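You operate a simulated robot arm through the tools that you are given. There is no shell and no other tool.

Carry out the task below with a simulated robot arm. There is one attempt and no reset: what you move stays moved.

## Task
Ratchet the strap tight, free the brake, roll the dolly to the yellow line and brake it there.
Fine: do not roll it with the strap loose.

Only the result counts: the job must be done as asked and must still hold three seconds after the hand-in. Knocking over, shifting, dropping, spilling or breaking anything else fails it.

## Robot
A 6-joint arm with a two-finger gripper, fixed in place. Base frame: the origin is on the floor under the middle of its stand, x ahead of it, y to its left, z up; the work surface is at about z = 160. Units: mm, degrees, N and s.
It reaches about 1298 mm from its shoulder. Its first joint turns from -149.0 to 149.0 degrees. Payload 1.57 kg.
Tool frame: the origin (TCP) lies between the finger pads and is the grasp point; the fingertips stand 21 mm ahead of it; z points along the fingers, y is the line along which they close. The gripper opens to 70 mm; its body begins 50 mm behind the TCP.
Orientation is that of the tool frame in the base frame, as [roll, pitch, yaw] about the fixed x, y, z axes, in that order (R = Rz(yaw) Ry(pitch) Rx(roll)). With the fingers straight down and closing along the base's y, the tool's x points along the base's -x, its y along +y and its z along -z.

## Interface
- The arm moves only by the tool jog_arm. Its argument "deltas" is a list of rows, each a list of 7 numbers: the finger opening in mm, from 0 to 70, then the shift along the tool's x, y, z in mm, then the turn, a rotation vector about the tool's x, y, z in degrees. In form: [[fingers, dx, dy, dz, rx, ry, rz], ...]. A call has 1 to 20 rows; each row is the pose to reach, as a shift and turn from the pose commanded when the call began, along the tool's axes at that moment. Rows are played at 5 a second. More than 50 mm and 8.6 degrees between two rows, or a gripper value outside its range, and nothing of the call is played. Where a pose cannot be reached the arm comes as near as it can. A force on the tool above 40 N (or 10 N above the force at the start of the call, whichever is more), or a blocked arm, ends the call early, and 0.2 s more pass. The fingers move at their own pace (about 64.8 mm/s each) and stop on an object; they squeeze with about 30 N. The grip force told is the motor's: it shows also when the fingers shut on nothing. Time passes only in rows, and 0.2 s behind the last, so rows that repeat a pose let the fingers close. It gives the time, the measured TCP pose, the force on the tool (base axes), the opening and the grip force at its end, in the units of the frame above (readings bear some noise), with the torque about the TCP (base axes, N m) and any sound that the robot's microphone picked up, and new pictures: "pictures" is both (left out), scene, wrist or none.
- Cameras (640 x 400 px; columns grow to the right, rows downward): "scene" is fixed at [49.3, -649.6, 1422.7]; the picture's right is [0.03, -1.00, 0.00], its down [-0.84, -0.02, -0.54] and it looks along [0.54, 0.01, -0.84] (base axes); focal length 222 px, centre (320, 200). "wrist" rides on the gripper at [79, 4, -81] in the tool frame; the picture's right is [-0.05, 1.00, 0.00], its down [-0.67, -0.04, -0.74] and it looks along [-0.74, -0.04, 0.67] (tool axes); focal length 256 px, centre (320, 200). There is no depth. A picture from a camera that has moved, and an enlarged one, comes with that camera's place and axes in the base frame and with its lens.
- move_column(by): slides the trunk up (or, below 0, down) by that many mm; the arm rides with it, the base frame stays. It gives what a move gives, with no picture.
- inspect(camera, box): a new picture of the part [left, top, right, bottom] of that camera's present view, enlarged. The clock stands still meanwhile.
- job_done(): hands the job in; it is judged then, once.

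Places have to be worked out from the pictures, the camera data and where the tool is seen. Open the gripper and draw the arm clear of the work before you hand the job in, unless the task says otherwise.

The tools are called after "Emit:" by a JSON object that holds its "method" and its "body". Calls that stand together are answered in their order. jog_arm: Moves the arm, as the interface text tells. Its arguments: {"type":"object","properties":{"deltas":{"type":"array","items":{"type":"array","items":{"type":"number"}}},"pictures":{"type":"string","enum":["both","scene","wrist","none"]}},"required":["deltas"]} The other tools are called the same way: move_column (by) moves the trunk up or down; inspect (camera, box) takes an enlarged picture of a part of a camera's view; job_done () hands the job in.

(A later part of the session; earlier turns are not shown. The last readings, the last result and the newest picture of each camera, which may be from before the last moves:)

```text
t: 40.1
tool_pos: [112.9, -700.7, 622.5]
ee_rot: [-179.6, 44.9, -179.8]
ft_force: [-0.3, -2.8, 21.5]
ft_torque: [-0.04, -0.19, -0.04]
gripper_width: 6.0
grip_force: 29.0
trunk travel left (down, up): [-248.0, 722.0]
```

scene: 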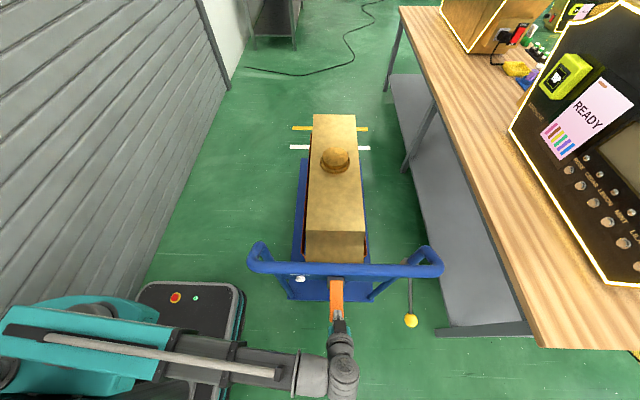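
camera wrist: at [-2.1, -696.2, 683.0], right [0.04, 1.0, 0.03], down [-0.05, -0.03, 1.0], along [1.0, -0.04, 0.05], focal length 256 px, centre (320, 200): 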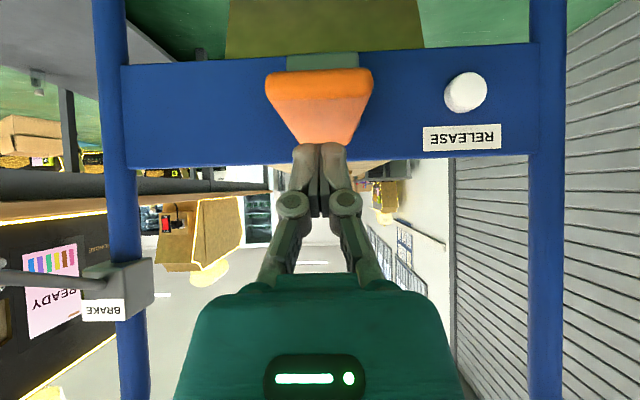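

Emit:
{"method": "move_column", "body": {"by": -4}}

Emit:
{"method": "inspect", "body": {"camera": "wrist", "box": [200, 20, 440, 180]}}

```text
t: 40.5
tool_pos: [111.5, -701.5, 620.1]
ee_rot: [-179.5, 45.4, -179.8]
ft_force: [-7.3, 2.4, 29.5]
ft_torque: [0.02, -0.1, 0.09]
gripper_width: 5.8
grip_force: 28.1
trunk travel left (down, up): [-245.0, 725.0]
stopped: the force on the tool passed its limit at 44 N (the readings are from after the stop); the commanded pose is now the measured one
```

```text
2.50 times, centred on (320, 100) of wrist
camera zoom: at [-1.8, -695.7, 620.5], right [0.04, 1.0, 0.03], down [-0.06, -0.03, 1.0], along [1.0, -0.04, 0.06], focal length 640 px, centre (320, 450)
```

zoom: 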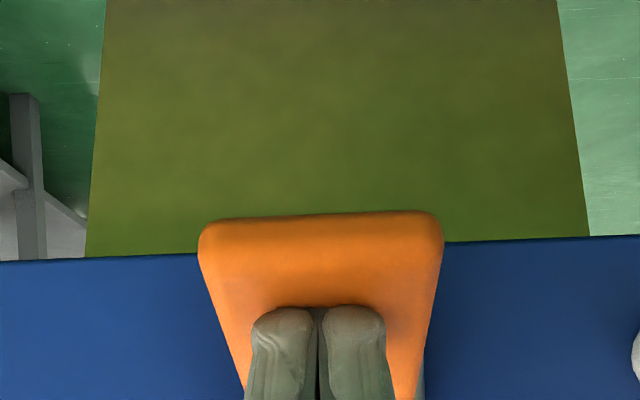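

The trunk is force-guarded too; there's a firm lower stop at about -25°. I'll release and check the strap and whether any tightening happened.

Emit:
{"method": "move_column", "body": {"by": 60}}

Emit:
{"method": "inspect", "body": {"camera": "scene", "box": [285, 180, 385, 270]}}

Emit:
{"method": "inspect", "body": {"camera": "wrist", "box": [200, 0, 460, 180]}}

```text
t: 41.5
tool_pos: [112.3, -702.6, 678.8]
ee_rot: [-179.6, 45.0, -179.9]
ft_force: [0.3, -0.1, -0.5]
ft_torque: [0.0, 0.01, -0.02]
gripper_width: 0.3
grip_force: 28.3
trunk travel left (down, up): [-305.0, 665.0]
```

```text
4.44 times, centred on (335, 225) of scene
camera zoom: at [49.3, -649.6, 1422.7], right [0.03, -1.0, 0.0], down [-0.84, -0.02, -0.54], along [0.54, 0.01, -0.84], focal length 986 px, centre (253, 89)
```

zoom: 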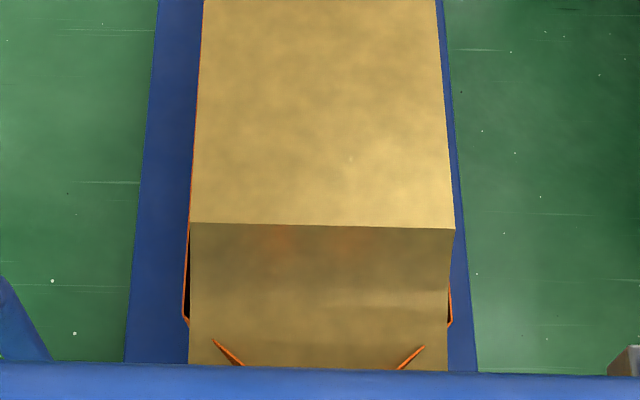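

```text
2.22 times, centred on (330, 90) of wrist
camera zoom: at [-1.2, -696.9, 678.8], right [0.04, 1.0, 0.03], down [-0.06, -0.03, 1.0], along [1.0, -0.04, 0.06], focal length 569 px, centre (298, 444)
```

zoom: 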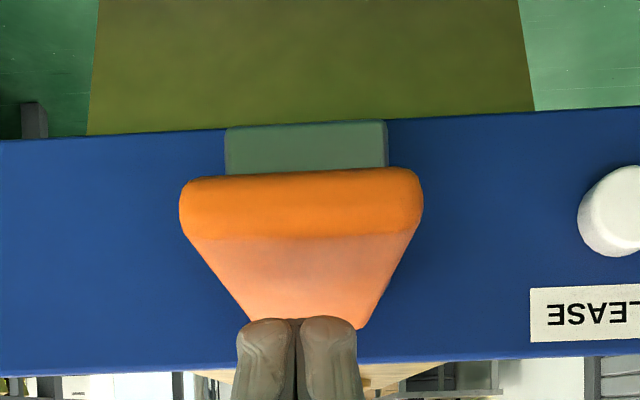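

The strap does look tighter than at the start (the loop now hugs the load's sides more closely), so each full down-stroke ratchets it. I'll keep pumping with the trunk and watch the force and strap.

Emit:
{"method": "move_column", "body": {"by": -57}}

Emit:
{"method": "move_column", "body": {"by": 57}}

Emit:
{"method": "inspect", "body": {"camera": "scene", "box": [285, 180, 385, 270]}}

```text
t: 42.4
tool_pos: [113.2, -701.4, 622.9]
ee_rot: [-179.6, 45.2, -179.8]
ft_force: [-0.4, -1.9, 11.5]
ft_torque: [-0.03, -0.07, -0.02]
gripper_width: 6.0
grip_force: 28.6
trunk travel left (down, up): [-248.0, 722.0]
```

```text
t: 43.4
tool_pos: [112.9, -702.6, 678.9]
ee_rot: [-179.6, 45.1, -179.9]
ft_force: [0.1, 0.8, 0.0]
ft_torque: [0.02, -0.02, 0.0]
gripper_width: 0.0
grip_force: 27.9
trunk travel left (down, up): [-305.0, 665.0]
```

```text
4.44 times, centred on (335, 225) of scene
camera zoom: at [49.3, -649.6, 1422.7], right [0.03, -1.0, 0.0], down [-0.84, -0.02, -0.54], along [0.54, 0.01, -0.84], focal length 986 px, centre (253, 89)
```

zoom: 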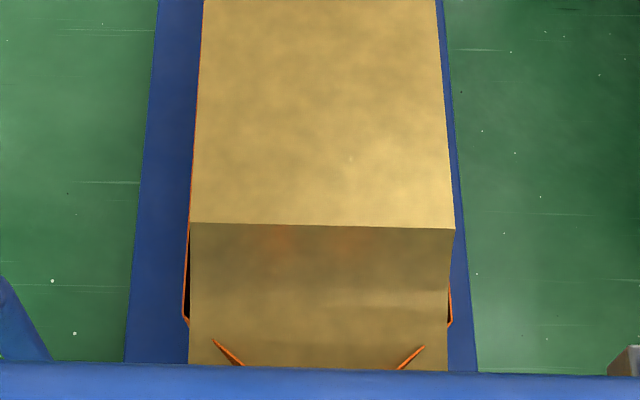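

Emit:
{"method": "inspect", "body": {"camera": "scene", "box": [240, 220, 450, 340]}}

Emit:
{"method": "inspect", "body": {"camera": "scene", "box": [290, 235, 380, 265]}}

Emit:
{"method": "inspect", "body": {"camera": "scene", "box": [280, 110, 390, 200]}}

```text
3.05 times, centred on (345, 280) of scene
camera zoom: at [49.3, -649.6, 1422.7], right [0.03, -1.0, 0.0], down [-0.84, -0.02, -0.54], along [0.54, 0.01, -0.84], focal length 676 px, centre (244, -44)
```

zoom: 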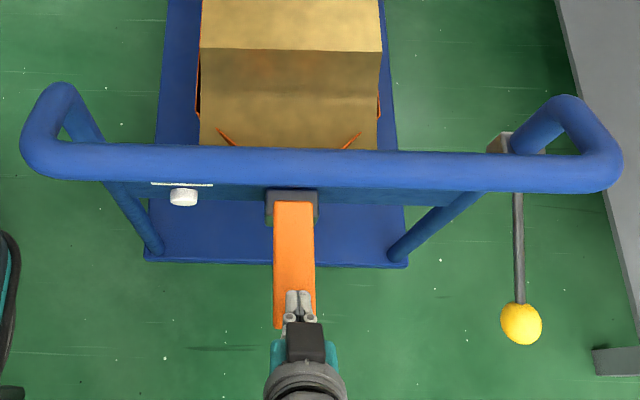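

```text
7.11 times, centred on (335, 250) of scene
camera zoom: at [49.3, -649.6, 1422.7], right [0.03, -1.0, 0.0], down [-0.84, -0.02, -0.54], along [0.54, 0.01, -0.84], focal length 1577 px, centre (213, -156)
```

zoom: 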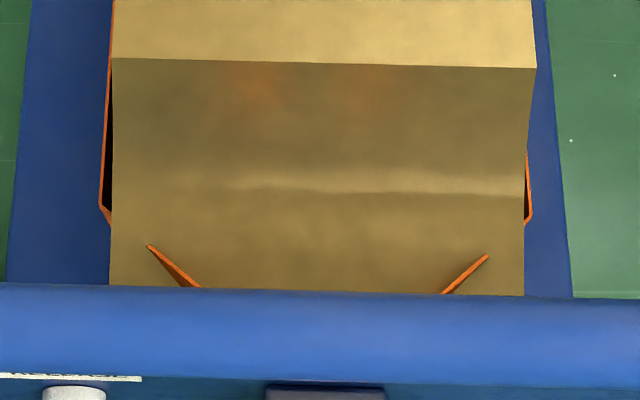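

```text
4.44 times, centred on (335, 155) of scene
camera zoom: at [49.3, -649.6, 1422.7], right [0.03, -1.0, 0.0], down [-0.84, -0.02, -0.54], along [0.54, 0.01, -0.84], focal length 986 px, centre (253, 400)
```

zoom: 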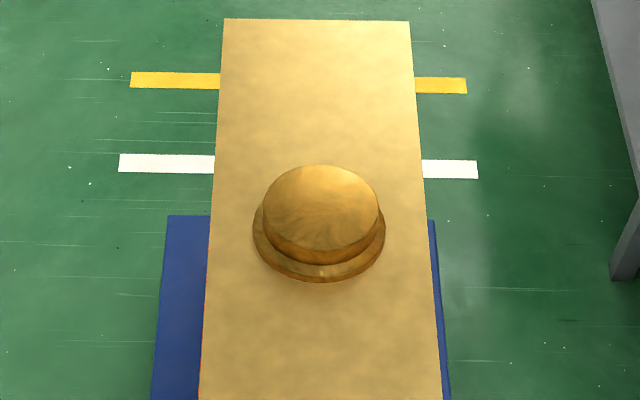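

The strap is clearly tighter than at first, but the last stroke (11 N at the bottom) didn't change it. I'll do another stroke pushed fully against the stop and compare.

Emit:
{"method": "move_column", "body": {"by": -62}}

Emit:
{"method": "inspect", "body": {"camera": "scene", "box": [290, 235, 380, 265]}}

Emit:
{"method": "move_column", "body": {"by": 62}}

Emit:
{"method": "inspect", "body": {"camera": "scene", "box": [290, 235, 380, 265]}}

```text
t: 44.4
tool_pos: [113.0, -702.3, 620.5]
ee_rot: [-179.4, 46.0, -179.8]
ft_force: [-9.4, 2.6, 30.5]
ft_torque: [0.02, -0.11, 0.13]
gripper_width: 6.0
grip_force: 28.5
trunk travel left (down, up): [-244.0, 726.0]
stopped: the force on the tool passed its limit at 48 N (the readings are from after the stop); the commanded pose is now the measured one
```

```text
7.11 times, centred on (335, 250) of scene
camera zoom: at [49.3, -649.6, 1422.7], right [0.03, -1.0, 0.0], down [-0.84, -0.02, -0.54], along [0.54, 0.01, -0.84], focal length 1577 px, centre (213, -156)
```

zoom: 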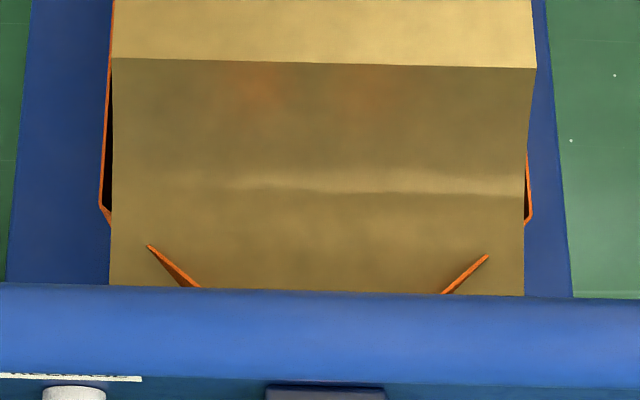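

```text
t: 45.4
tool_pos: [113.4, -703.3, 680.1]
ee_rot: [-179.4, 45.6, -179.9]
ft_force: [-0.8, 1.0, -0.1]
ft_torque: [0.0, 0.0, 0.04]
gripper_width: 0.3
grip_force: 28.9
trunk travel left (down, up): [-306.0, 664.0]
```

```text
7.11 times, centred on (335, 250) of scene
camera zoom: at [49.3, -649.6, 1422.7], right [0.03, -1.0, 0.0], down [-0.84, -0.02, -0.54], along [0.54, 0.01, -0.84], focal length 1577 px, centre (213, -156)
```

zoom: 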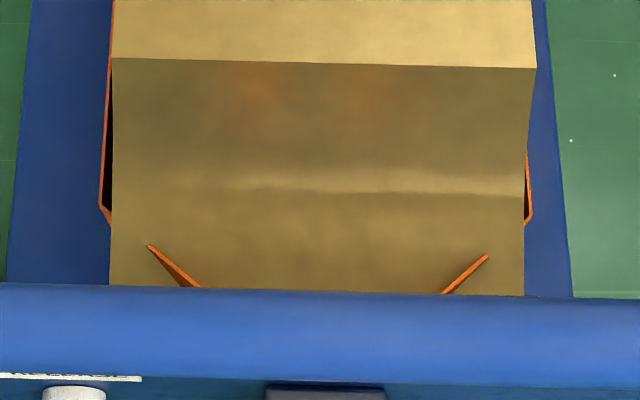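

Strokes 3 and 4 show no visible change. I'll wait a couple of seconds and look again, in case the strap settles slowly.

Emit:
{"method": "jog_arm", "body": {"deltas": [[0, 0, 0, 0, 0, 0, 0], [0, 0, 0, 0, 0, 0, 0], [0, 0, 0, 0, 0, 0, 0], [0, 0, 0, 0, 0, 0, 0], [0, 0, 0, 0, 0, 0, 0], [0, 0, 0, 0, 0, 0, 0], [0, 0, 0, 0, 0, 0, 0], [0, 0, 0, 0, 0, 0, 0]], "pictures": "wrist"}}

Emit:
{"method": "inspect", "body": {"camera": "scene", "box": [290, 235, 380, 265]}}

```text
t: 47.2
tool_pos: [112.9, -702.8, 680.9]
ee_rot: [-179.5, 45.8, -179.8]
ft_force: [1.0, 0.3, -0.6]
ft_torque: [-0.01, -0.01, 0.04]
gripper_width: 0.2
grip_force: 28.8
trunk travel left (down, up): [-306.0, 664.0]
camera wrist: at [-0.4, -697.8, 679.6], right [0.04, 1.0, 0.03], down [-0.07, -0.03, 1.0], along [1.0, -0.04, 0.07], focal length 256 px, centre (320, 200)
```

wrist: 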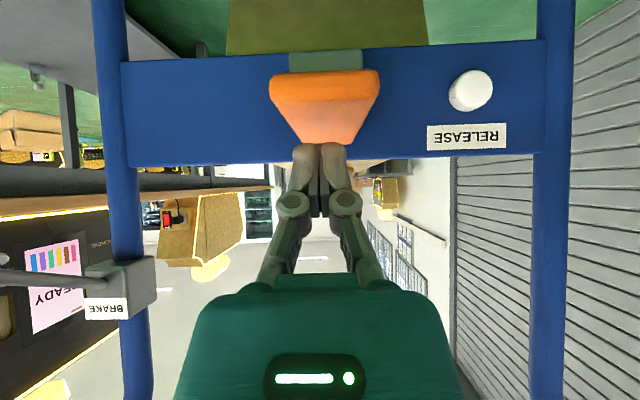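

```text
7.11 times, centred on (335, 250) of scene
camera zoom: at [49.3, -649.6, 1422.7], right [0.03, -1.0, 0.0], down [-0.84, -0.02, -0.54], along [0.54, 0.01, -0.84], focal length 1577 px, centre (213, -156)
```

zoom: 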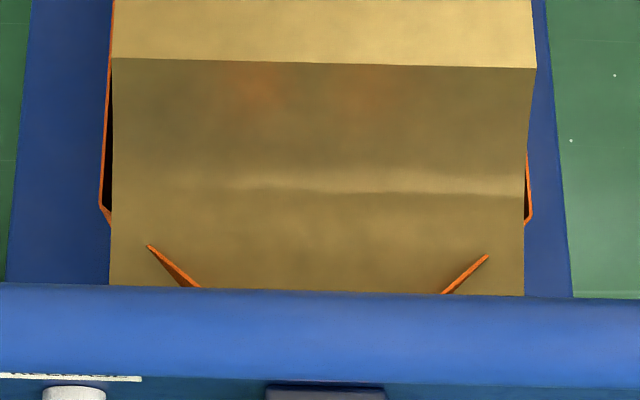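

No slow settling. The stroke that worked was slow and held at the bottom, so I'll repeat a slow stroke with a hold and compare.

Emit:
{"method": "move_column", "body": {"by": -30}}

Emit:
{"method": "move_column", "body": {"by": -12}}

Emit:
{"method": "move_column", "body": {"by": -8}}

Emit:
{"method": "move_column", "body": {"by": -5}}

Emit:
{"method": "inspect", "body": {"camera": "scene", "box": [290, 235, 380, 265]}}

Emit:
{"method": "move_column", "body": {"by": -4}}

Emit:
{"method": "inspect", "body": {"camera": "scene", "box": [290, 235, 380, 265]}}

```text
t: 47.9
tool_pos: [111.8, -702.4, 651.7]
ee_rot: [-179.4, 45.6, -179.9]
ft_force: [0.4, 0.7, 2.4]
ft_torque: [-0.01, -0.04, 0.0]
gripper_width: 6.1
grip_force: 28.7
trunk travel left (down, up): [-276.0, 694.0]
```

```text
t: 48.5
tool_pos: [112.8, -702.8, 637.9]
ee_rot: [-179.4, 45.7, -179.8]
ft_force: [0.2, 0.2, 3.6]
ft_torque: [-0.02, 0.0, -0.01]
gripper_width: 6.0
grip_force: 28.4
trunk travel left (down, up): [-264.0, 706.0]
```

```text
t: 49.1
tool_pos: [112.5, -702.0, 631.4]
ee_rot: [-179.4, 45.8, -179.9]
ft_force: [-1.2, 1.4, 3.8]
ft_torque: [0.0, -0.02, 0.03]
gripper_width: 6.1
grip_force: 28.8
trunk travel left (down, up): [-256.0, 714.0]
```

```text
t: 49.6
tool_pos: [111.5, -703.4, 625.7]
ee_rot: [-179.4, 45.7, -179.8]
ft_force: [-0.8, -0.1, 4.5]
ft_torque: [0.01, -0.02, 0.01]
gripper_width: 6.1
grip_force: 28.5
trunk travel left (down, up): [-251.0, 719.0]
```

```text
7.11 times, centred on (335, 250) of scene
camera zoom: at [49.3, -649.6, 1422.7], right [0.03, -1.0, 0.0], down [-0.84, -0.02, -0.54], along [0.54, 0.01, -0.84], focal length 1577 px, centre (213, -156)
```

zoom: 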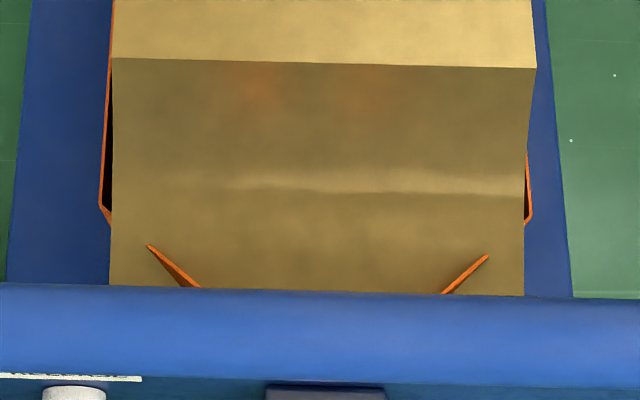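

```text
t: 50.2
tool_pos: [113.6, -703.1, 622.8]
ee_rot: [-179.3, 45.8, -179.9]
ft_force: [0.3, -1.8, 15.8]
ft_torque: [0.0, -0.13, -0.01]
gripper_width: 5.8
grip_force: 28.0
trunk travel left (down, up): [-247.0, 723.0]
```

```text
7.11 times, centred on (335, 250) of scene
camera zoom: at [49.3, -649.6, 1422.7], right [0.03, -1.0, 0.0], down [-0.84, -0.02, -0.54], along [0.54, 0.01, -0.84], focal length 1577 px, centre (213, -156)
```

zoom: 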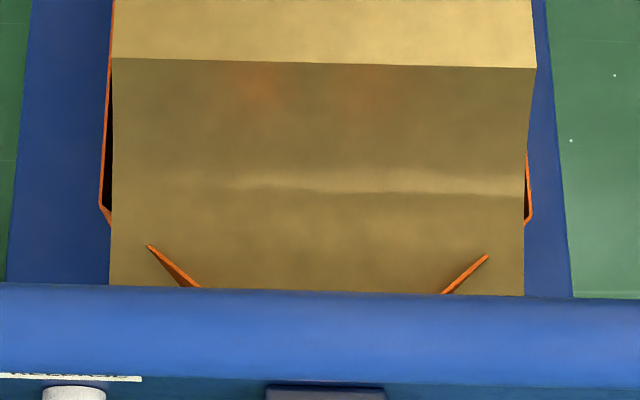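

Emit:
{"method": "move_column", "body": {"by": 30}}

Emit:
{"method": "move_column", "body": {"by": 30}}

Emit:
{"method": "inspect", "body": {"camera": "scene", "box": [290, 235, 380, 265]}}

Emit:
{"method": "inspect", "body": {"camera": "scene", "box": [240, 90, 420, 220]}}

```text
t: 50.9
tool_pos: [112.9, -702.6, 652.0]
ee_rot: [-179.4, 45.8, -180.0]
ft_force: [-0.7, 0.3, 1.9]
ft_torque: [0.04, -0.01, 0.02]
gripper_width: 6.0
grip_force: 28.5
trunk travel left (down, up): [-277.0, 693.0]
```

```text
t: 51.7
tool_pos: [112.4, -703.7, 681.6]
ee_rot: [-179.4, 45.7, -179.9]
ft_force: [0.0, -0.3, 0.6]
ft_torque: [-0.03, 0.0, 0.03]
gripper_width: 0.2
grip_force: 28.6
trunk travel left (down, up): [-307.0, 663.0]
```

```text
7.11 times, centred on (335, 250) of scene
camera zoom: at [49.3, -649.6, 1422.7], right [0.03, -1.0, 0.0], down [-0.84, -0.02, -0.54], along [0.54, 0.01, -0.84], focal length 1577 px, centre (213, -156)
```

zoom: 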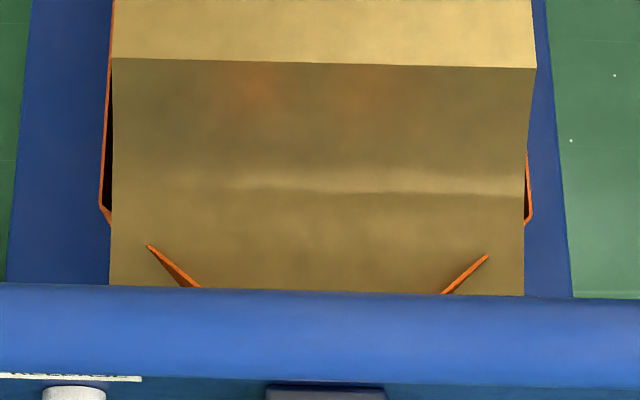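

```text
3.08 times, centred on (330, 155) of scene
camera zoom: at [49.3, -649.6, 1422.7], right [0.03, -1.0, 0.0], down [-0.84, -0.02, -0.54], along [0.54, 0.01, -0.84], focal length 682 px, centre (289, 338)
```

zoom: 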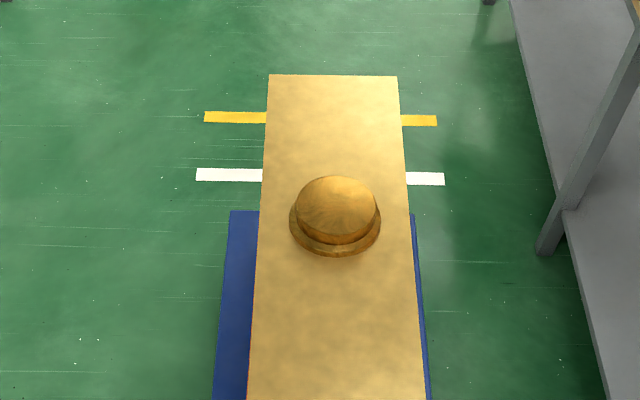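

Comparing with the start picture, the strap that bulged along the load's left side is now flush with it over most of its length. I'll do one more stroke using wrist pitch jogs in a single call to check for ratchet sounds.

Emit:
{"method": "move_column", "body": {"by": -25}}

Emit:
{"method": "jog_arm", "body": {"deltas": [[0, 3, 0, 6, 0, 2.9, 0], [0, 5.9, 0, 12, 0, 5.8, 0], [0, 11.3, 0, 20.8, 0, 10.8, 0], [0, 15, 0, 27.2, 0, 14.8, 0], [0, 17.2, 0, 30.8, 0, 17.3, 0], [0, 17.2, 0, 30.8, 0, 17.3, 0], [0, 15, 0, 27.2, 0, 14.8, 0], [0, 11.3, 0, 20.8, 0, 10.8, 0], [0, 5.9, 0, 12, 0, 5.8, 0], [0, 0, 0, 0, 0, 0, 0], [0, -10, 0, -10, 0, -3, 0]], "pictures": "both"}}

```text
t: 52.4
tool_pos: [114.3, -704.0, 657.3]
ee_rot: [-179.4, 45.7, -179.9]
ft_force: [1.0, -0.6, 1.8]
ft_torque: [0.01, -0.03, -0.01]
gripper_width: 0.0
grip_force: 28.6
trunk travel left (down, up): [-282.0, 688.0]
```

```text
t: 54.8
tool_pos: [114.3, -703.5, 665.2]
ee_rot: [-179.4, 48.8, -179.8]
ft_force: [-0.4, -0.1, 0.9]
ft_torque: [-0.03, 0.0, 0.01]
gripper_width: 0.0
grip_force: 28.8
out of reach, approached as far as the arm can: row 11
trunk travel left (down, up): [-282.0, 688.0]
camera wrist: at [0.4, -697.6, 656.8], right [0.04, 1.0, 0.03], down [-0.12, -0.03, 0.99], along [0.99, -0.04, 0.12], focal length 256 px, centre (320, 200)
```

scene: 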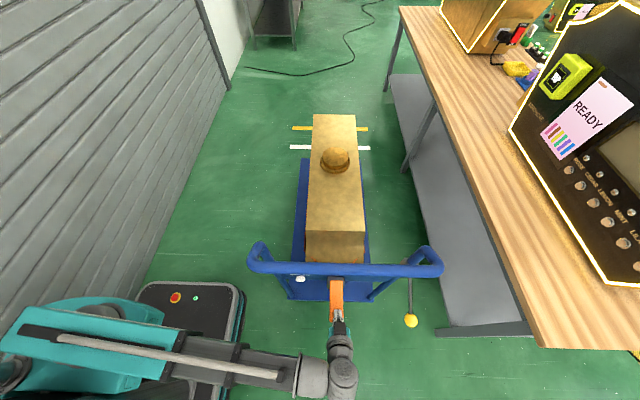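
wrist: 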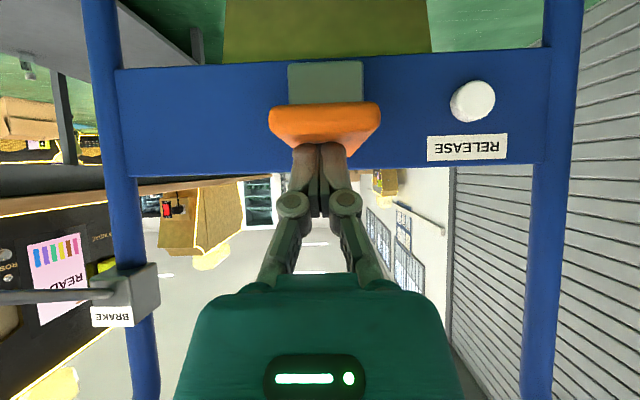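

Emit:
{"method": "inspect", "body": {"camera": "scene", "box": [290, 235, 380, 265]}}

Emit:
{"method": "inspect", "body": {"camera": "scene", "box": [290, 150, 380, 260]}}

```text
7.11 times, centred on (335, 250) of scene
camera zoom: at [49.3, -649.6, 1422.7], right [0.03, -1.0, 0.0], down [-0.84, -0.02, -0.54], along [0.54, 0.01, -0.84], focal length 1577 px, centre (213, -156)
```

zoom: 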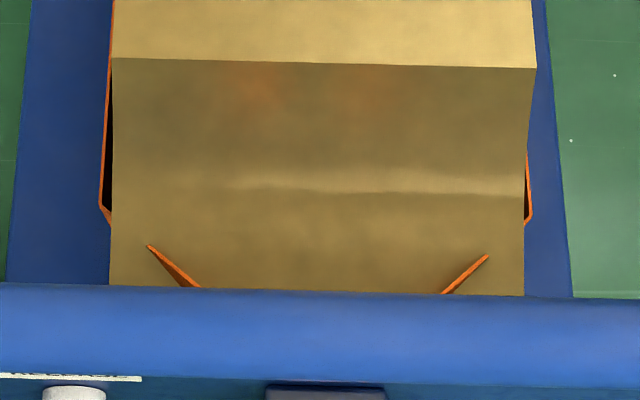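

```text
3.64 times, centred on (335, 205) of scene
camera zoom: at [49.3, -649.6, 1422.7], right [0.03, -1.0, 0.0], down [-0.84, -0.02, -0.54], along [0.54, 0.01, -0.84], focal length 807 px, centre (266, 182)
```

zoom: 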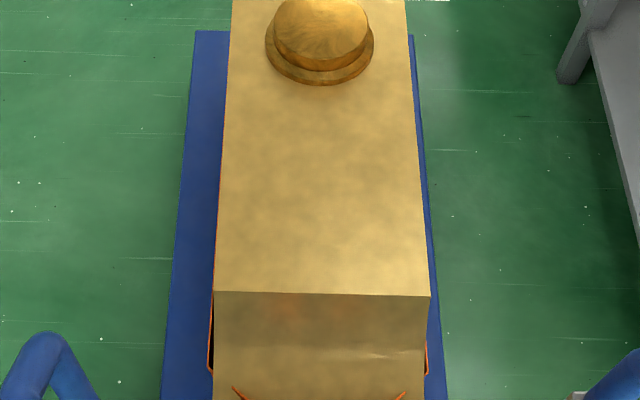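

No sound and no further change, suggesting the strap is already at its limit. Before rolling I want to be sure, so I'll back off and lower the camera to look at the strap under the crossbar.

Emit:
{"method": "jog_arm", "body": {"deltas": [[0, 23, 0, -26, 0, 0, 0], [0, 46, 0, -52.7, 0, 0, 0]], "pictures": "none"}}

Emit:
{"method": "move_column", "body": {"by": -200}}

Emit:
{"method": "jog_arm", "body": {"deltas": [[0, 0, 0, 0, 0, 0, 0]], "pictures": "wrist"}}

Emit:
{"method": "inspect", "body": {"camera": "wrist", "box": [200, 0, 460, 200]}}

```text
t: 55.4
tool_pos: [43.5, -704.0, 664.2]
ee_rot: [-179.5, 48.7, -179.8]
ft_force: [-0.2, 0.5, 0.2]
ft_torque: [-0.05, 0.03, 0.0]
gripper_width: 0.0
grip_force: 28.4
trunk travel left (down, up): [-282.0, 688.0]
```

```text
t: 57.5
tool_pos: [44.4, -704.6, 463.3]
ee_rot: [-179.5, 48.7, -179.9]
ft_force: [0.8, 0.0, 0.4]
ft_torque: [-0.01, -0.02, 0.0]
gripper_width: 0.0
grip_force: 28.3
trunk travel left (down, up): [-82.0, 888.0]
```

```text
t: 58.0
tool_pos: [43.3, -705.4, 463.9]
ee_rot: [-179.4, 48.8, -180.0]
ft_force: [0.3, 0.4, -0.3]
ft_torque: [0.01, 0.02, -0.02]
gripper_width: 0.0
grip_force: 28.3
trunk travel left (down, up): [-82.0, 888.0]
camera wrist: at [-70.1, -698.7, 456.8], right [0.04, 1.0, 0.03], down [-0.12, -0.03, 0.99], along [0.99, -0.04, 0.12], focal length 256 px, centre (320, 200)
```

wrist: 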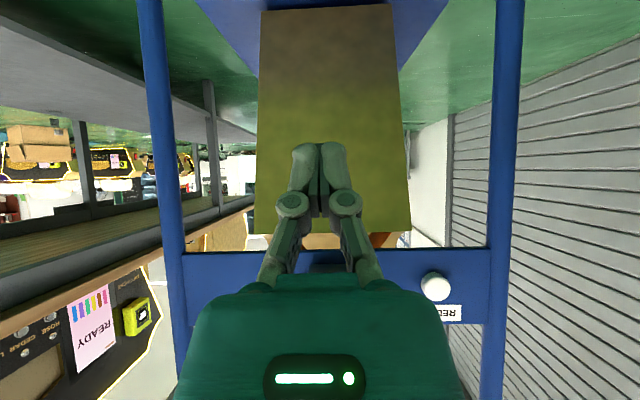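

```text
2.00 times, centred on (330, 100) of wrist
camera zoom: at [-70.1, -698.7, 456.8], right [0.04, 1.0, 0.03], down [-0.12, -0.03, 0.99], along [0.99, -0.04, 0.12], focal length 512 px, centre (300, 400)
```

zoom: 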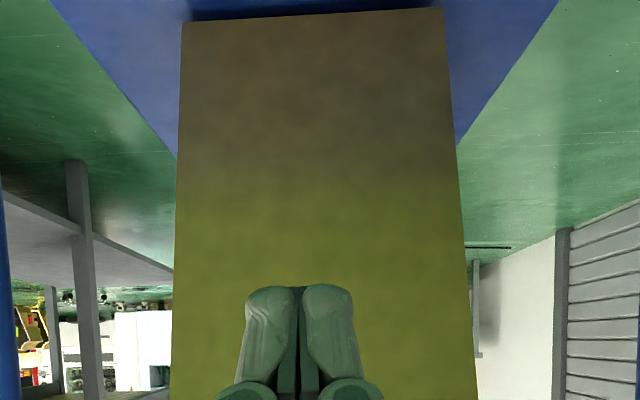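

Emit:
{"method": "inspect", "body": {"camera": "wrist", "box": [230, 190, 430, 260]}}

```text
3.20 times, centred on (330, 225) of wrist
camera zoom: at [-70.1, -698.7, 456.8], right [0.04, 1.0, 0.03], down [-0.12, -0.03, 0.99], along [0.99, -0.04, 0.12], focal length 819 px, centre (288, 120)
```

zoom: 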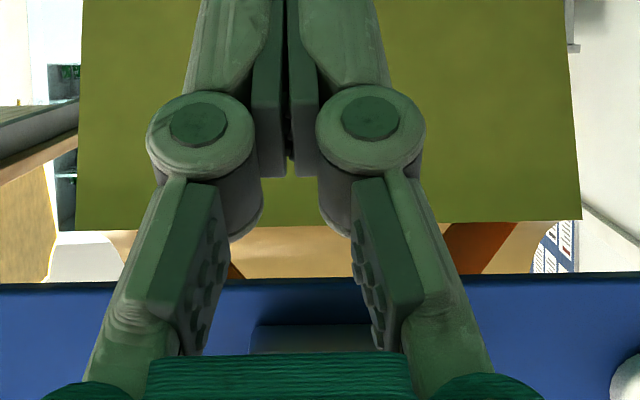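

The strap now runs only about 5–6 mm off the load on both sides (19 mm at the start), straight and symmetric, and four more full strokes changed nothing, so I take it as tight. Next is the brake: I'll raise the trunk and bring the tool horizontally in front of the yellow knob (about (108,-907,712)) with the fingers slightly open.

Emit:
{"method": "move_column", "body": {"by": 101}}

Emit:
{"method": "jog_arm", "body": {"deltas": [[20, -13, -34, -16.5, 0, -6.9, 0], [20, -26, -67, -33, 0, -13.8, 0], [20, -39, -101, -49.5, 0, -20.6, 0], [20, -52, -135, -66, 0, -27.5, 0], [20, -65, -168, -82.5, 0, -34.4, 0], [20, -78.1, -202, -99, 0, -41.2, 0]], "pictures": "both"}}

```text
t: 59.3
tool_pos: [42.7, -703.4, 565.3]
ee_rot: [-179.4, 48.7, -179.9]
ft_force: [-0.7, 0.4, 0.4]
ft_torque: [0.01, 0.0, 0.02]
gripper_width: 0.0
grip_force: 28.4
trunk travel left (down, up): [-183.0, 787.0]
```

```text
t: 60.7
tool_pos: [16.6, -908.9, 688.1]
ee_rot: [-76.9, 89.5, -77.2]
ft_force: [0.2, 0.5, 0.2]
ft_torque: [0.0, 0.02, 0.02]
gripper_width: 19.8
grip_force: 0.0
out of reach, approached as far as the arm can: row 1, 2, 3, 4, 5, 6
trunk travel left (down, up): [-183.0, 787.0]
camera wrist: at [-64.2, -904.2, 607.5], right [0.01, 1.0, 0.05], down [-0.75, -0.03, 0.67], along [0.67, -0.04, 0.75], focal length 256 px, centre (320, 200)
```

scene: 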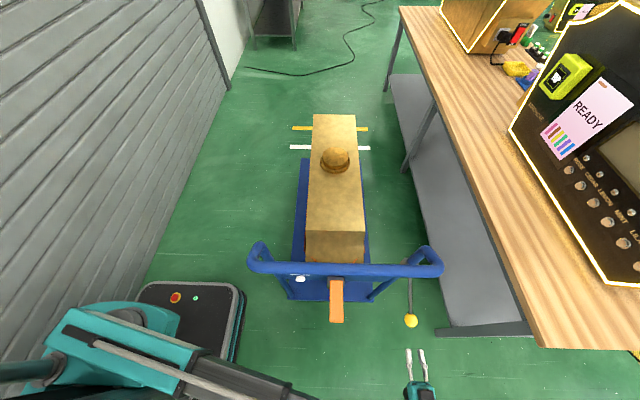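
wrist: 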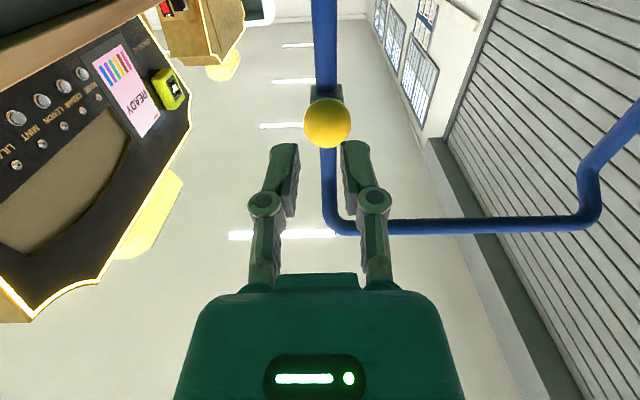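

Knob is directly ahead at about (105,-905,711). I'll drop 12 mm, shift 4 mm left, advance under the knob with the two fingers as a cradle.

Emit:
{"method": "move_column", "body": {"by": -14}}

Emit:
{"method": "jog_arm", "body": {"deltas": [[20, 0, 4, 25, 0, 0, 0], [20, 0, 4, 50, 0, 0, 0], [20, 0, 4, 75, 0, 0, 0], [20, 0, 4, 90, 0, 0, 0]], "pictures": "both"}}

```text
t: 61.3
tool_pos: [17.0, -908.9, 673.6]
ee_rot: [-87.8, 89.6, -88.1]
ft_force: [0.6, -0.2, -0.1]
ft_torque: [0.0, -0.02, -0.02]
gripper_width: 20.2
grip_force: 0.0
trunk travel left (down, up): [-169.0, 801.0]
```

```text
t: 62.3
tool_pos: [107.8, -904.4, 674.1]
ee_rot: [-82.8, 89.7, -83.2]
ft_force: [-0.7, 0.3, -0.4]
ft_torque: [-0.01, 0.01, 0.02]
gripper_width: 20.0
grip_force: 0.1
trunk travel left (down, up): [-169.0, 801.0]
camera wrist: at [26.4, -900.0, 593.4], right [0.01, 1.0, 0.05], down [-0.75, -0.03, 0.67], along [0.67, -0.04, 0.74], focal length 256 px, centre (320, 200)
```

scene: 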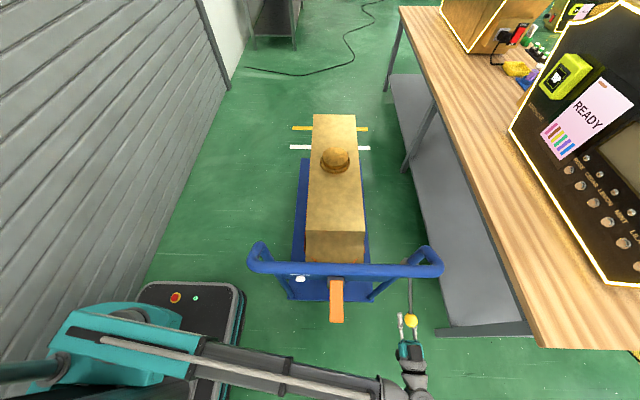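
wrist: 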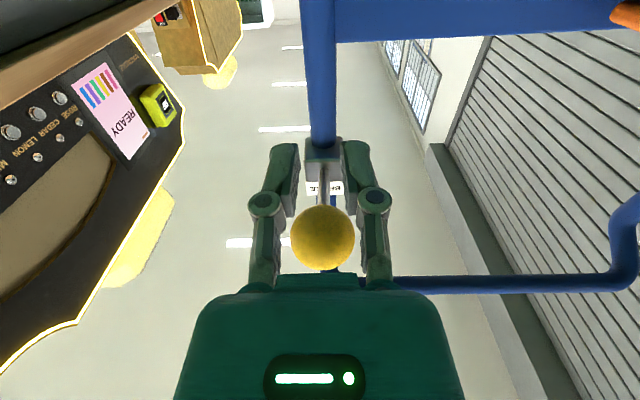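

Knob sits right above the gap between the fingers. Raising the trunk to lift the brake lever, watching the force.

Emit:
{"method": "move_column", "body": {"by": 18}}

Emit:
{"method": "move_column", "body": {"by": 8}}

Emit:
{"method": "move_column", "body": {"by": 8}}

```text
t: 63.0
tool_pos: [107.9, -904.3, 692.5]
ee_rot: [-83.3, 89.6, -83.6]
ft_force: [-0.3, -1.0, -1.0]
ft_torque: [0.03, 0.0, 0.02]
gripper_width: 20.6
grip_force: 0.5
trunk travel left (down, up): [-187.0, 783.0]
```

```text
t: 63.5
tool_pos: [106.5, -904.9, 699.2]
ee_rot: [-78.7, 89.6, -79.0]
ft_force: [0.1, -1.7, -1.2]
ft_torque: [0.04, 0.01, -0.01]
gripper_width: 21.1
grip_force: 0.9
trunk travel left (down, up): [-195.0, 775.0]
```

```text
t: 64.1
tool_pos: [107.5, -904.5, 708.5]
ee_rot: [-80.4, 89.6, -80.5]
ft_force: [0.0, -2.1, -1.6]
ft_torque: [0.02, 0.01, 0.0]
gripper_width: 21.9
grip_force: 1.2
trunk travel left (down, up): [-203.0, 767.0]
```

Emit:
{"method": "move_column", "body": {"by": 10}}

Emit:
{"method": "jog_arm", "body": {"deltas": [[20, 0, 0, 0, 0, 0, 0]], "pictures": "both"}}

```text
t: 64.7
tool_pos: [107.2, -905.0, 717.2]
ee_rot: [-81.6, 89.5, -81.8]
ft_force: [-1.0, -2.1, -0.7]
ft_torque: [0.03, 0.01, 0.01]
gripper_width: 21.5
grip_force: 1.1
trunk travel left (down, up): [-213.0, 757.0]
```

```text
t: 65.1
tool_pos: [107.5, -906.3, 717.1]
ee_rot: [-83.5, 89.7, -83.8]
ft_force: [1.0, -1.2, -0.4]
ft_torque: [0.04, -0.02, 0.05]
gripper_width: 21.0
grip_force: 1.7
trunk travel left (down, up): [-213.0, 757.0]
camera wrist: at [26.2, -900.0, 637.2], right [0.01, 1.0, 0.05], down [-0.75, -0.03, 0.67], along [0.67, -0.04, 0.74], focal length 256 px, centre (320, 200)
```

scene: 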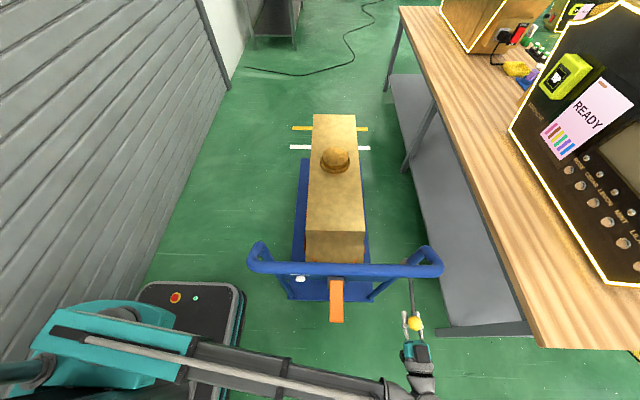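
wrist: 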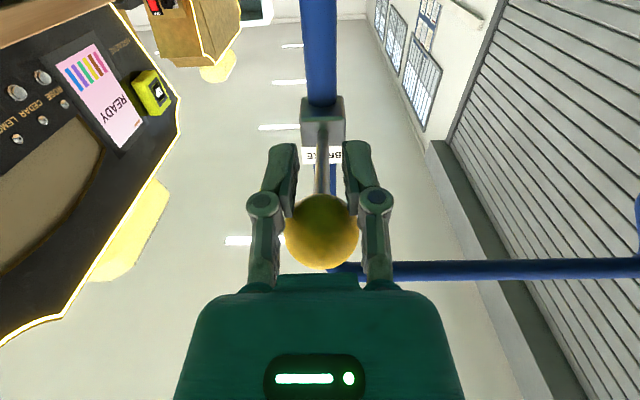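

The lever lifts with light force (knob now z≈737). Continuing up.

Emit:
{"method": "move_column", "body": {"by": 20}}

Emit:
{"method": "move_column", "body": {"by": 20}}

Emit:
{"method": "jog_arm", "body": {"deltas": [[20, 0, 0, 0, 0, 0, 0]], "pictures": "both"}}

```text
t: 65.8
tool_pos: [107.7, -905.1, 737.5]
ee_rot: [-82.8, 89.6, -83.1]
ft_force: [-0.3, -1.2, -0.5]
ft_torque: [0.02, 0.01, 0.01]
gripper_width: 21.2
grip_force: 0.1
trunk travel left (down, up): [-233.0, 737.0]
```

```text
t: 66.4
tool_pos: [107.7, -904.4, 757.9]
ee_rot: [-82.5, 89.6, -82.8]
ft_force: [-0.1, -0.2, -0.7]
ft_torque: [0.02, 0.0, 0.02]
gripper_width: 20.2
grip_force: 0.4
trunk travel left (down, up): [-253.0, 717.0]
```

```text
t: 66.8
tool_pos: [108.1, -904.6, 757.2]
ee_rot: [-84.0, 89.5, -84.3]
ft_force: [0.5, -0.1, -0.4]
ft_torque: [0.06, 0.0, 0.02]
gripper_width: 19.9
grip_force: 0.3
trunk travel left (down, up): [-253.0, 717.0]
camera wrist: at [26.2, -900.0, 677.3], right [0.01, 1.0, 0.05], down [-0.75, -0.03, 0.67], along [0.67, -0.04, 0.74], focal length 256 px, centre (320, 200)
```

scene: 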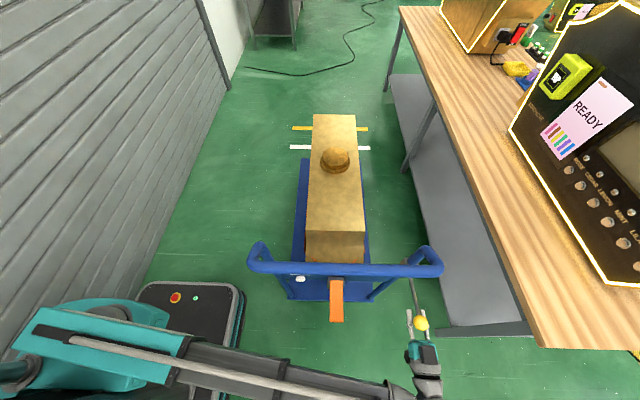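
wrist: 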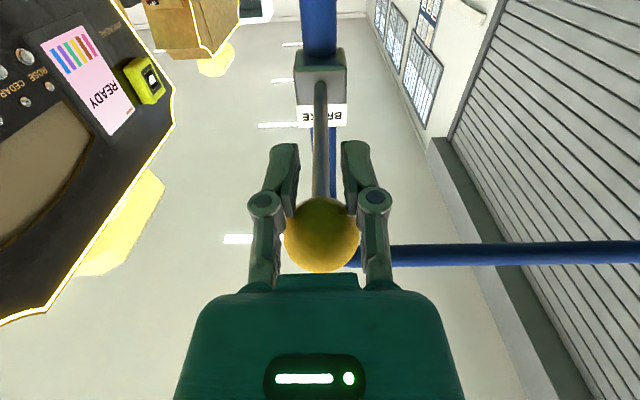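

Knob is at z≈777, slightly above horizontal, still light. Continuing upward to find the other end of its travel.

Emit:
{"method": "move_column", "body": {"by": 20}}

Emit:
{"method": "move_column", "body": {"by": 15}}

Emit:
{"method": "jog_arm", "body": {"deltas": [[20, 0, 0, 0, 0, 0, 0]], "pictures": "both"}}

```text
t: 67.5
tool_pos: [107.2, -904.3, 777.8]
ee_rot: [-82.6, 89.6, -82.8]
ft_force: [0.1, -0.6, -0.5]
ft_torque: [0.02, 0.01, 0.01]
gripper_width: 20.1
grip_force: 0.0
trunk travel left (down, up): [-273.0, 697.0]
```

```text
t: 68.1
tool_pos: [107.5, -905.2, 785.0]
ee_rot: [-173.8, 88.9, -173.8]
ft_force: [-1.0, -1.2, -40.4]
ft_torque: [-0.02, -0.13, -0.02]
gripper_width: 15.9
grip_force: 27.2
trunk travel left (down, up): [-287.0, 683.0]
stopped: the force on the tool passed its limit at 47 N (the readings are from after the stop); the commanded pose is now the measured one
```

```text
t: 68.5
tool_pos: [107.3, -905.5, 786.7]
ee_rot: [-169.1, 89.2, -169.2]
ft_force: [1.0, -0.7, -28.7]
ft_torque: [-0.02, -0.12, 0.02]
gripper_width: 21.2
grip_force: 1.1
trunk travel left (down, up): [-287.0, 683.0]
camera wrist: at [25.2, -900.3, 707.1], right [0.0, 1.0, 0.05], down [-0.73, -0.03, 0.68], along [0.68, -0.04, 0.73], focal length 256 px, centre (320, 200)
```

scene: 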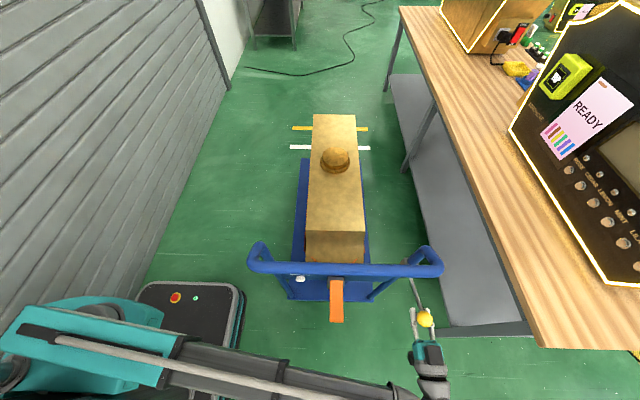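
wrist: 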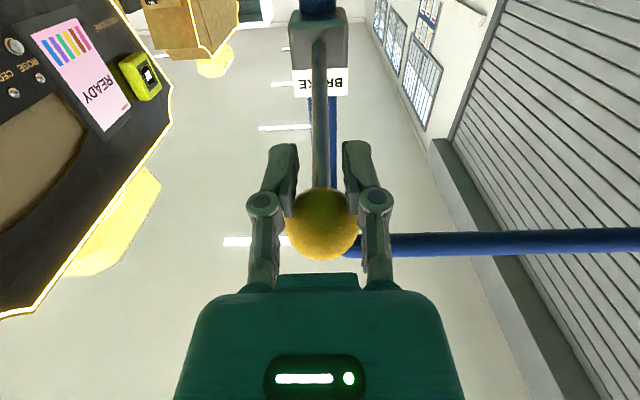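

The brake lever reached its upper stop (knob z≈805). I'll drop away and see whether it stays up.

Emit:
{"method": "move_column", "body": {"by": -40}}

Emit:
{"method": "jog_arm", "body": {"deltas": [[20, 0, 0, -30, 0, 0, 0], [20, 0, 0, -60, 0, 0, 0], [20, 0, 0, -90, 0, 0, 0]], "pictures": "both"}}

Emit:
{"method": "inspect", "body": {"camera": "scene", "box": [240, 220, 450, 340]}}

```text
t: 69.3
tool_pos: [106.9, -903.5, 749.3]
ee_rot: [-149.9, 89.4, -150.1]
ft_force: [0.5, 0.6, -0.3]
ft_torque: [-0.01, -0.01, -0.02]
gripper_width: 20.0
grip_force: 0.1
trunk travel left (down, up): [-247.0, 723.0]
```

```text
t: 70.1
tool_pos: [16.7, -903.1, 748.7]
ee_rot: [-153.8, 89.2, -154.0]
ft_force: [-0.1, -1.0, -0.5]
ft_torque: [0.0, 0.02, 0.01]
gripper_width: 20.0
grip_force: 0.0
trunk travel left (down, up): [-247.0, 723.0]
camera wrist: at [-64.6, -898.1, 670.1], right [0.0, 1.0, 0.05], down [-0.74, -0.03, 0.68], along [0.68, -0.04, 0.74], focal length 256 px, centre (320, 200)
```

scene: 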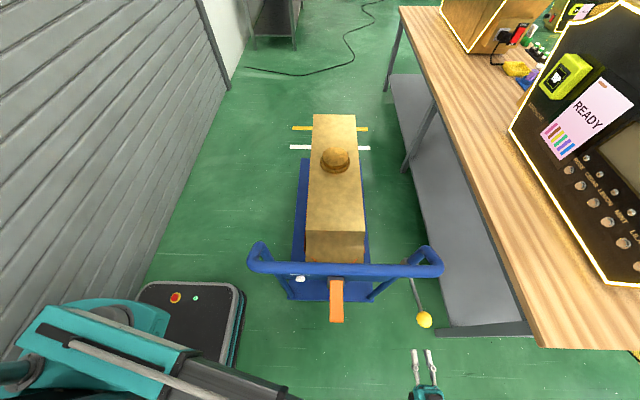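
wrist: 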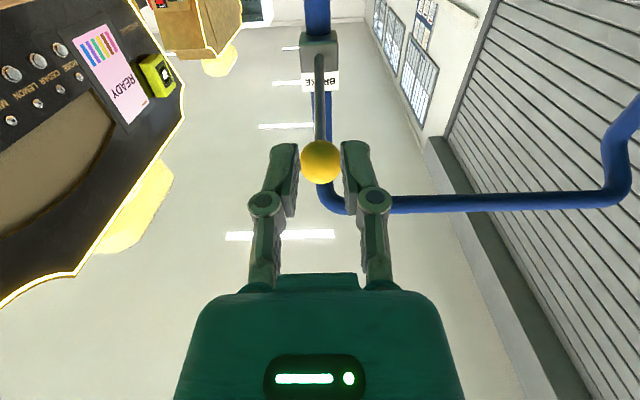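

```text
3.05 times, centred on (345, 280) of scene
camera zoom: at [49.3, -649.6, 1422.7], right [0.03, -1.0, 0.0], down [-0.84, -0.02, -0.54], along [0.54, 0.01, -0.84], focal length 676 px, centre (244, -44)
```

zoom: 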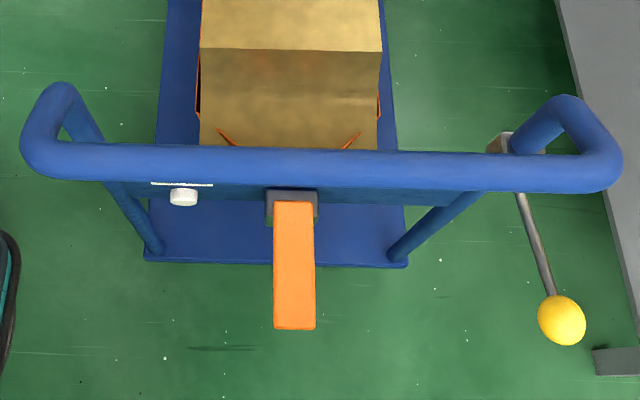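

The brake lever stays up. Next I'll grip the push bar, which triangulates to about (182, z≈945). I'll raise the trunk well above it, then turn the tool to point down.

Emit:
{"method": "move_column", "body": {"by": 450}}

Emit:
{"method": "jog_arm", "body": {"deltas": [[20, 2, 19, 7.5, 0, 8.1, 0], [20, 8, 38, 15, 0, 16.2, 0], [30, 17, 57, 22.5, 0, 24.3, 0], [40, 30, 76, 30, 0, 32.4, 0], [50, 45, 95, 37.5, 0, 40.5, 0], [60, 64, 114, 45, 0, 48.6, 0], [70, 86, 133, 52.5, 0, 56.7, 0], [70, 110, 152, 60, 0, 64.8, 0], [70, 136, 171, 68, 0, 72.9, 0], [70, 163, 190, 76, 0, 81, 0], [70, 188, 208, 83, 0, 89.2, 0]], "pictures": "both"}}

```text
refused: 450 is not a number from -400 to 400
```

```text
t: 72.2
tool_pos: [80.4, -739.2, 571.3]
ee_rot: [-179.0, 14.5, 179.5]
ft_force: [3.1, -5.2, 0.0]
ft_torque: [0.37, 0.2, -0.18]
gripper_width: 70.1
grip_force: 0.1
out of reach, approached as far as the arm can: row 1, 2, 3, 4, 5, 6, 7, 8, 9, 10
trunk travel left (down, up): [-247.0, 723.0]
stopped in row 10: the force on the tool passed its limit at 54 N (the readings are from after the stop); the commanded pose is now the measured one
camera wrist: at [-15.3, -732.0, 628.9], right [0.06, 1.0, 0.0], down [0.46, -0.03, 0.89], along [0.89, -0.06, -0.46], focal length 256 px, centre (320, 200)
```

scene: 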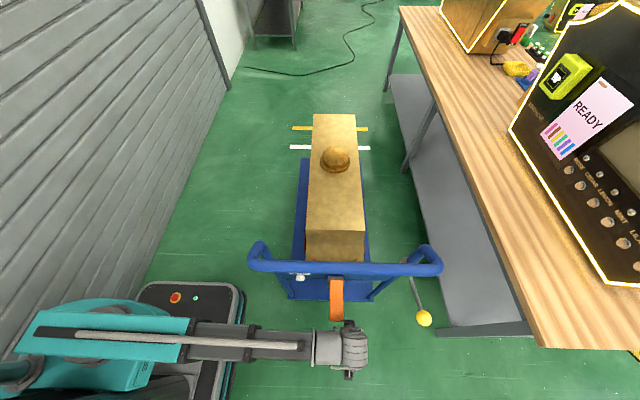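
wrist: 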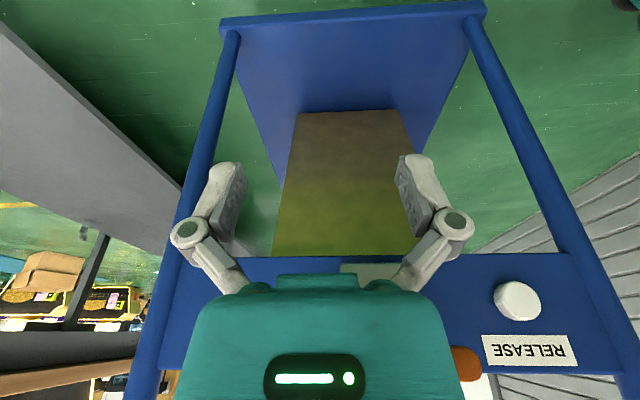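

My mistake: the trunk call was refused (400 mm limit) and the jog ran at low height, touching the ratchet lever sideways. I'll back straight off first, then check that nothing shifted.

Emit:
{"method": "jog_arm", "body": {"deltas": [[70, 10, -15, -3, 0, 0, 0], [70, 40, -20, -10, 0, 0, 0], [70, 77, -20, -20, 0, 0, 0]], "pictures": "both"}}

```text
t: 73.0
tool_pos: [1.2, -756.4, 571.6]
ee_rot: [-179.0, 14.4, 179.4]
ft_force: [0.3, 0.2, -0.5]
ft_torque: [-0.02, 0.05, -0.01]
gripper_width: 69.9
grip_force: 0.1
trunk travel left (down, up): [-247.0, 723.0]
camera wrist: at [-94.6, -749.5, 629.3], right [0.06, 1.0, 0.0], down [0.46, -0.03, 0.89], along [0.89, -0.06, -0.46], focal length 256 px, centre (320, 200)
```

scene: 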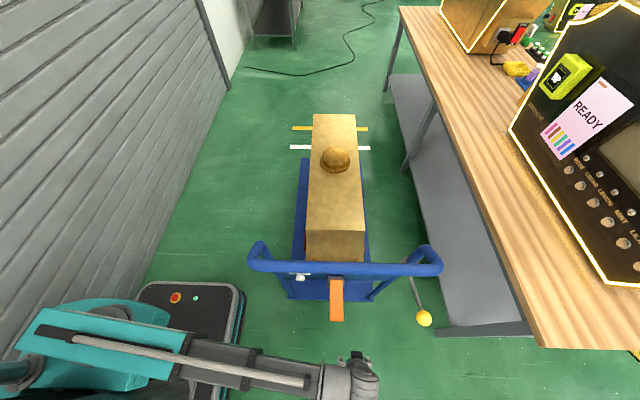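
wrist: 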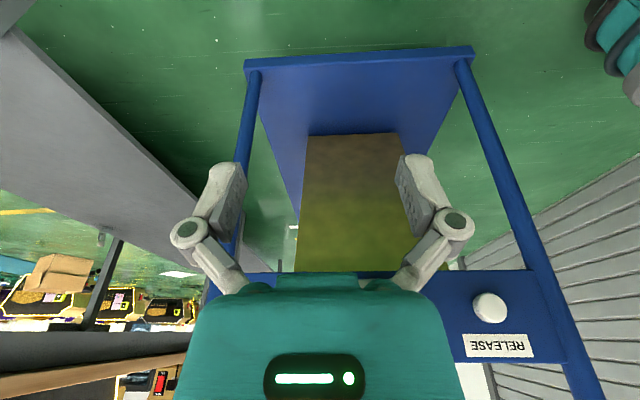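

Emit:
{"method": "inspect", "body": {"camera": "scene", "box": [240, 220, 450, 340]}}

Emit:
{"method": "inspect", "body": {"camera": "scene", "box": [280, 110, 390, 200]}}

Emit:
{"method": "inspect", "body": {"camera": "scene", "box": [290, 235, 380, 265]}}

```text
3.05 times, centred on (345, 280) of scene
camera zoom: at [49.3, -649.6, 1422.7], right [0.03, -1.0, 0.0], down [-0.84, -0.02, -0.54], along [0.54, 0.01, -0.84], focal length 676 px, centre (244, -44)
```

zoom: 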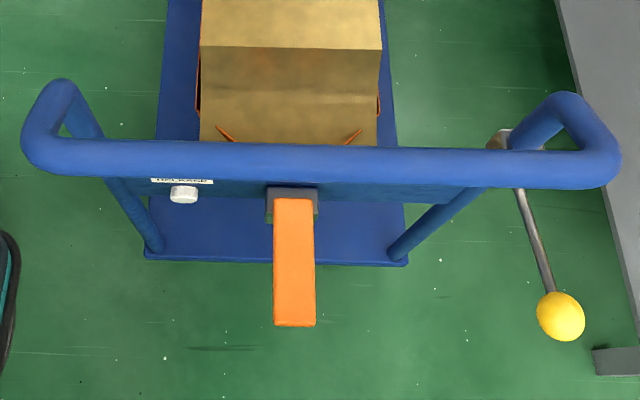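

```text
4.44 times, centred on (335, 155) of scene
camera zoom: at [49.3, -649.6, 1422.7], right [0.03, -1.0, 0.0], down [-0.84, -0.02, -0.54], along [0.54, 0.01, -0.84], focal length 986 px, centre (253, 400)
```

zoom: 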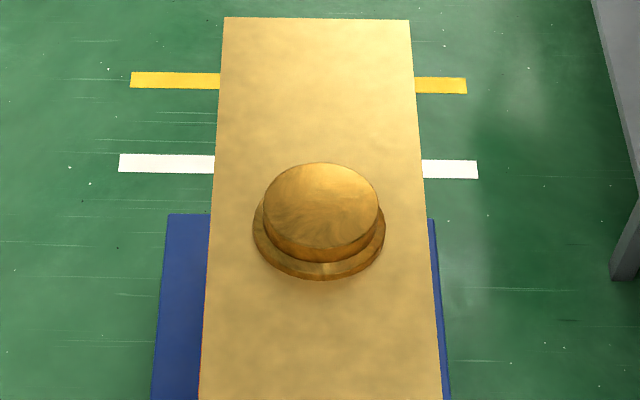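

```text
7.11 times, centred on (335, 250) of scene
camera zoom: at [49.3, -649.6, 1422.7], right [0.03, -1.0, 0.0], down [-0.84, -0.02, -0.54], along [0.54, 0.01, -0.84], focal length 1577 px, centre (213, -156)
```

zoom: 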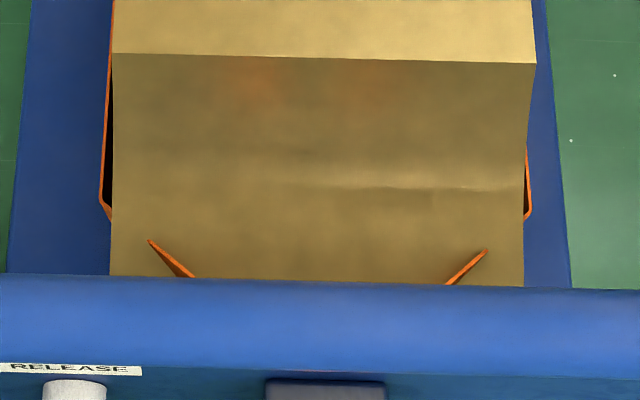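

The dolly rolled only about 4 mm forward (so the brake is truly free and it rolls straight), and the strap and load are unchanged. Now raising the trunk in permitted steps.

Emit:
{"method": "move_column", "body": {"by": 400}}

```text
t: 76.8
tool_pos: [1.5, -755.7, 971.2]
ee_rot: [-179.1, 14.5, 179.5]
ft_force: [0.7, 0.2, 0.5]
ft_torque: [-0.01, 0.01, 0.02]
gripper_width: 69.9
grip_force: 0.0
trunk travel left (down, up): [-647.0, 323.0]
```

Emit:
{"method": "move_column", "body": {"by": 50}}

```text
t: 77.7
tool_pos: [2.2, -755.7, 1020.9]
ee_rot: [-179.1, 14.6, 179.5]
ft_force: [0.1, -0.4, -0.2]
ft_torque: [0.0, -0.02, 0.03]
gripper_width: 69.8
grip_force: 0.0
trunk travel left (down, up): [-697.0, 273.0]
```

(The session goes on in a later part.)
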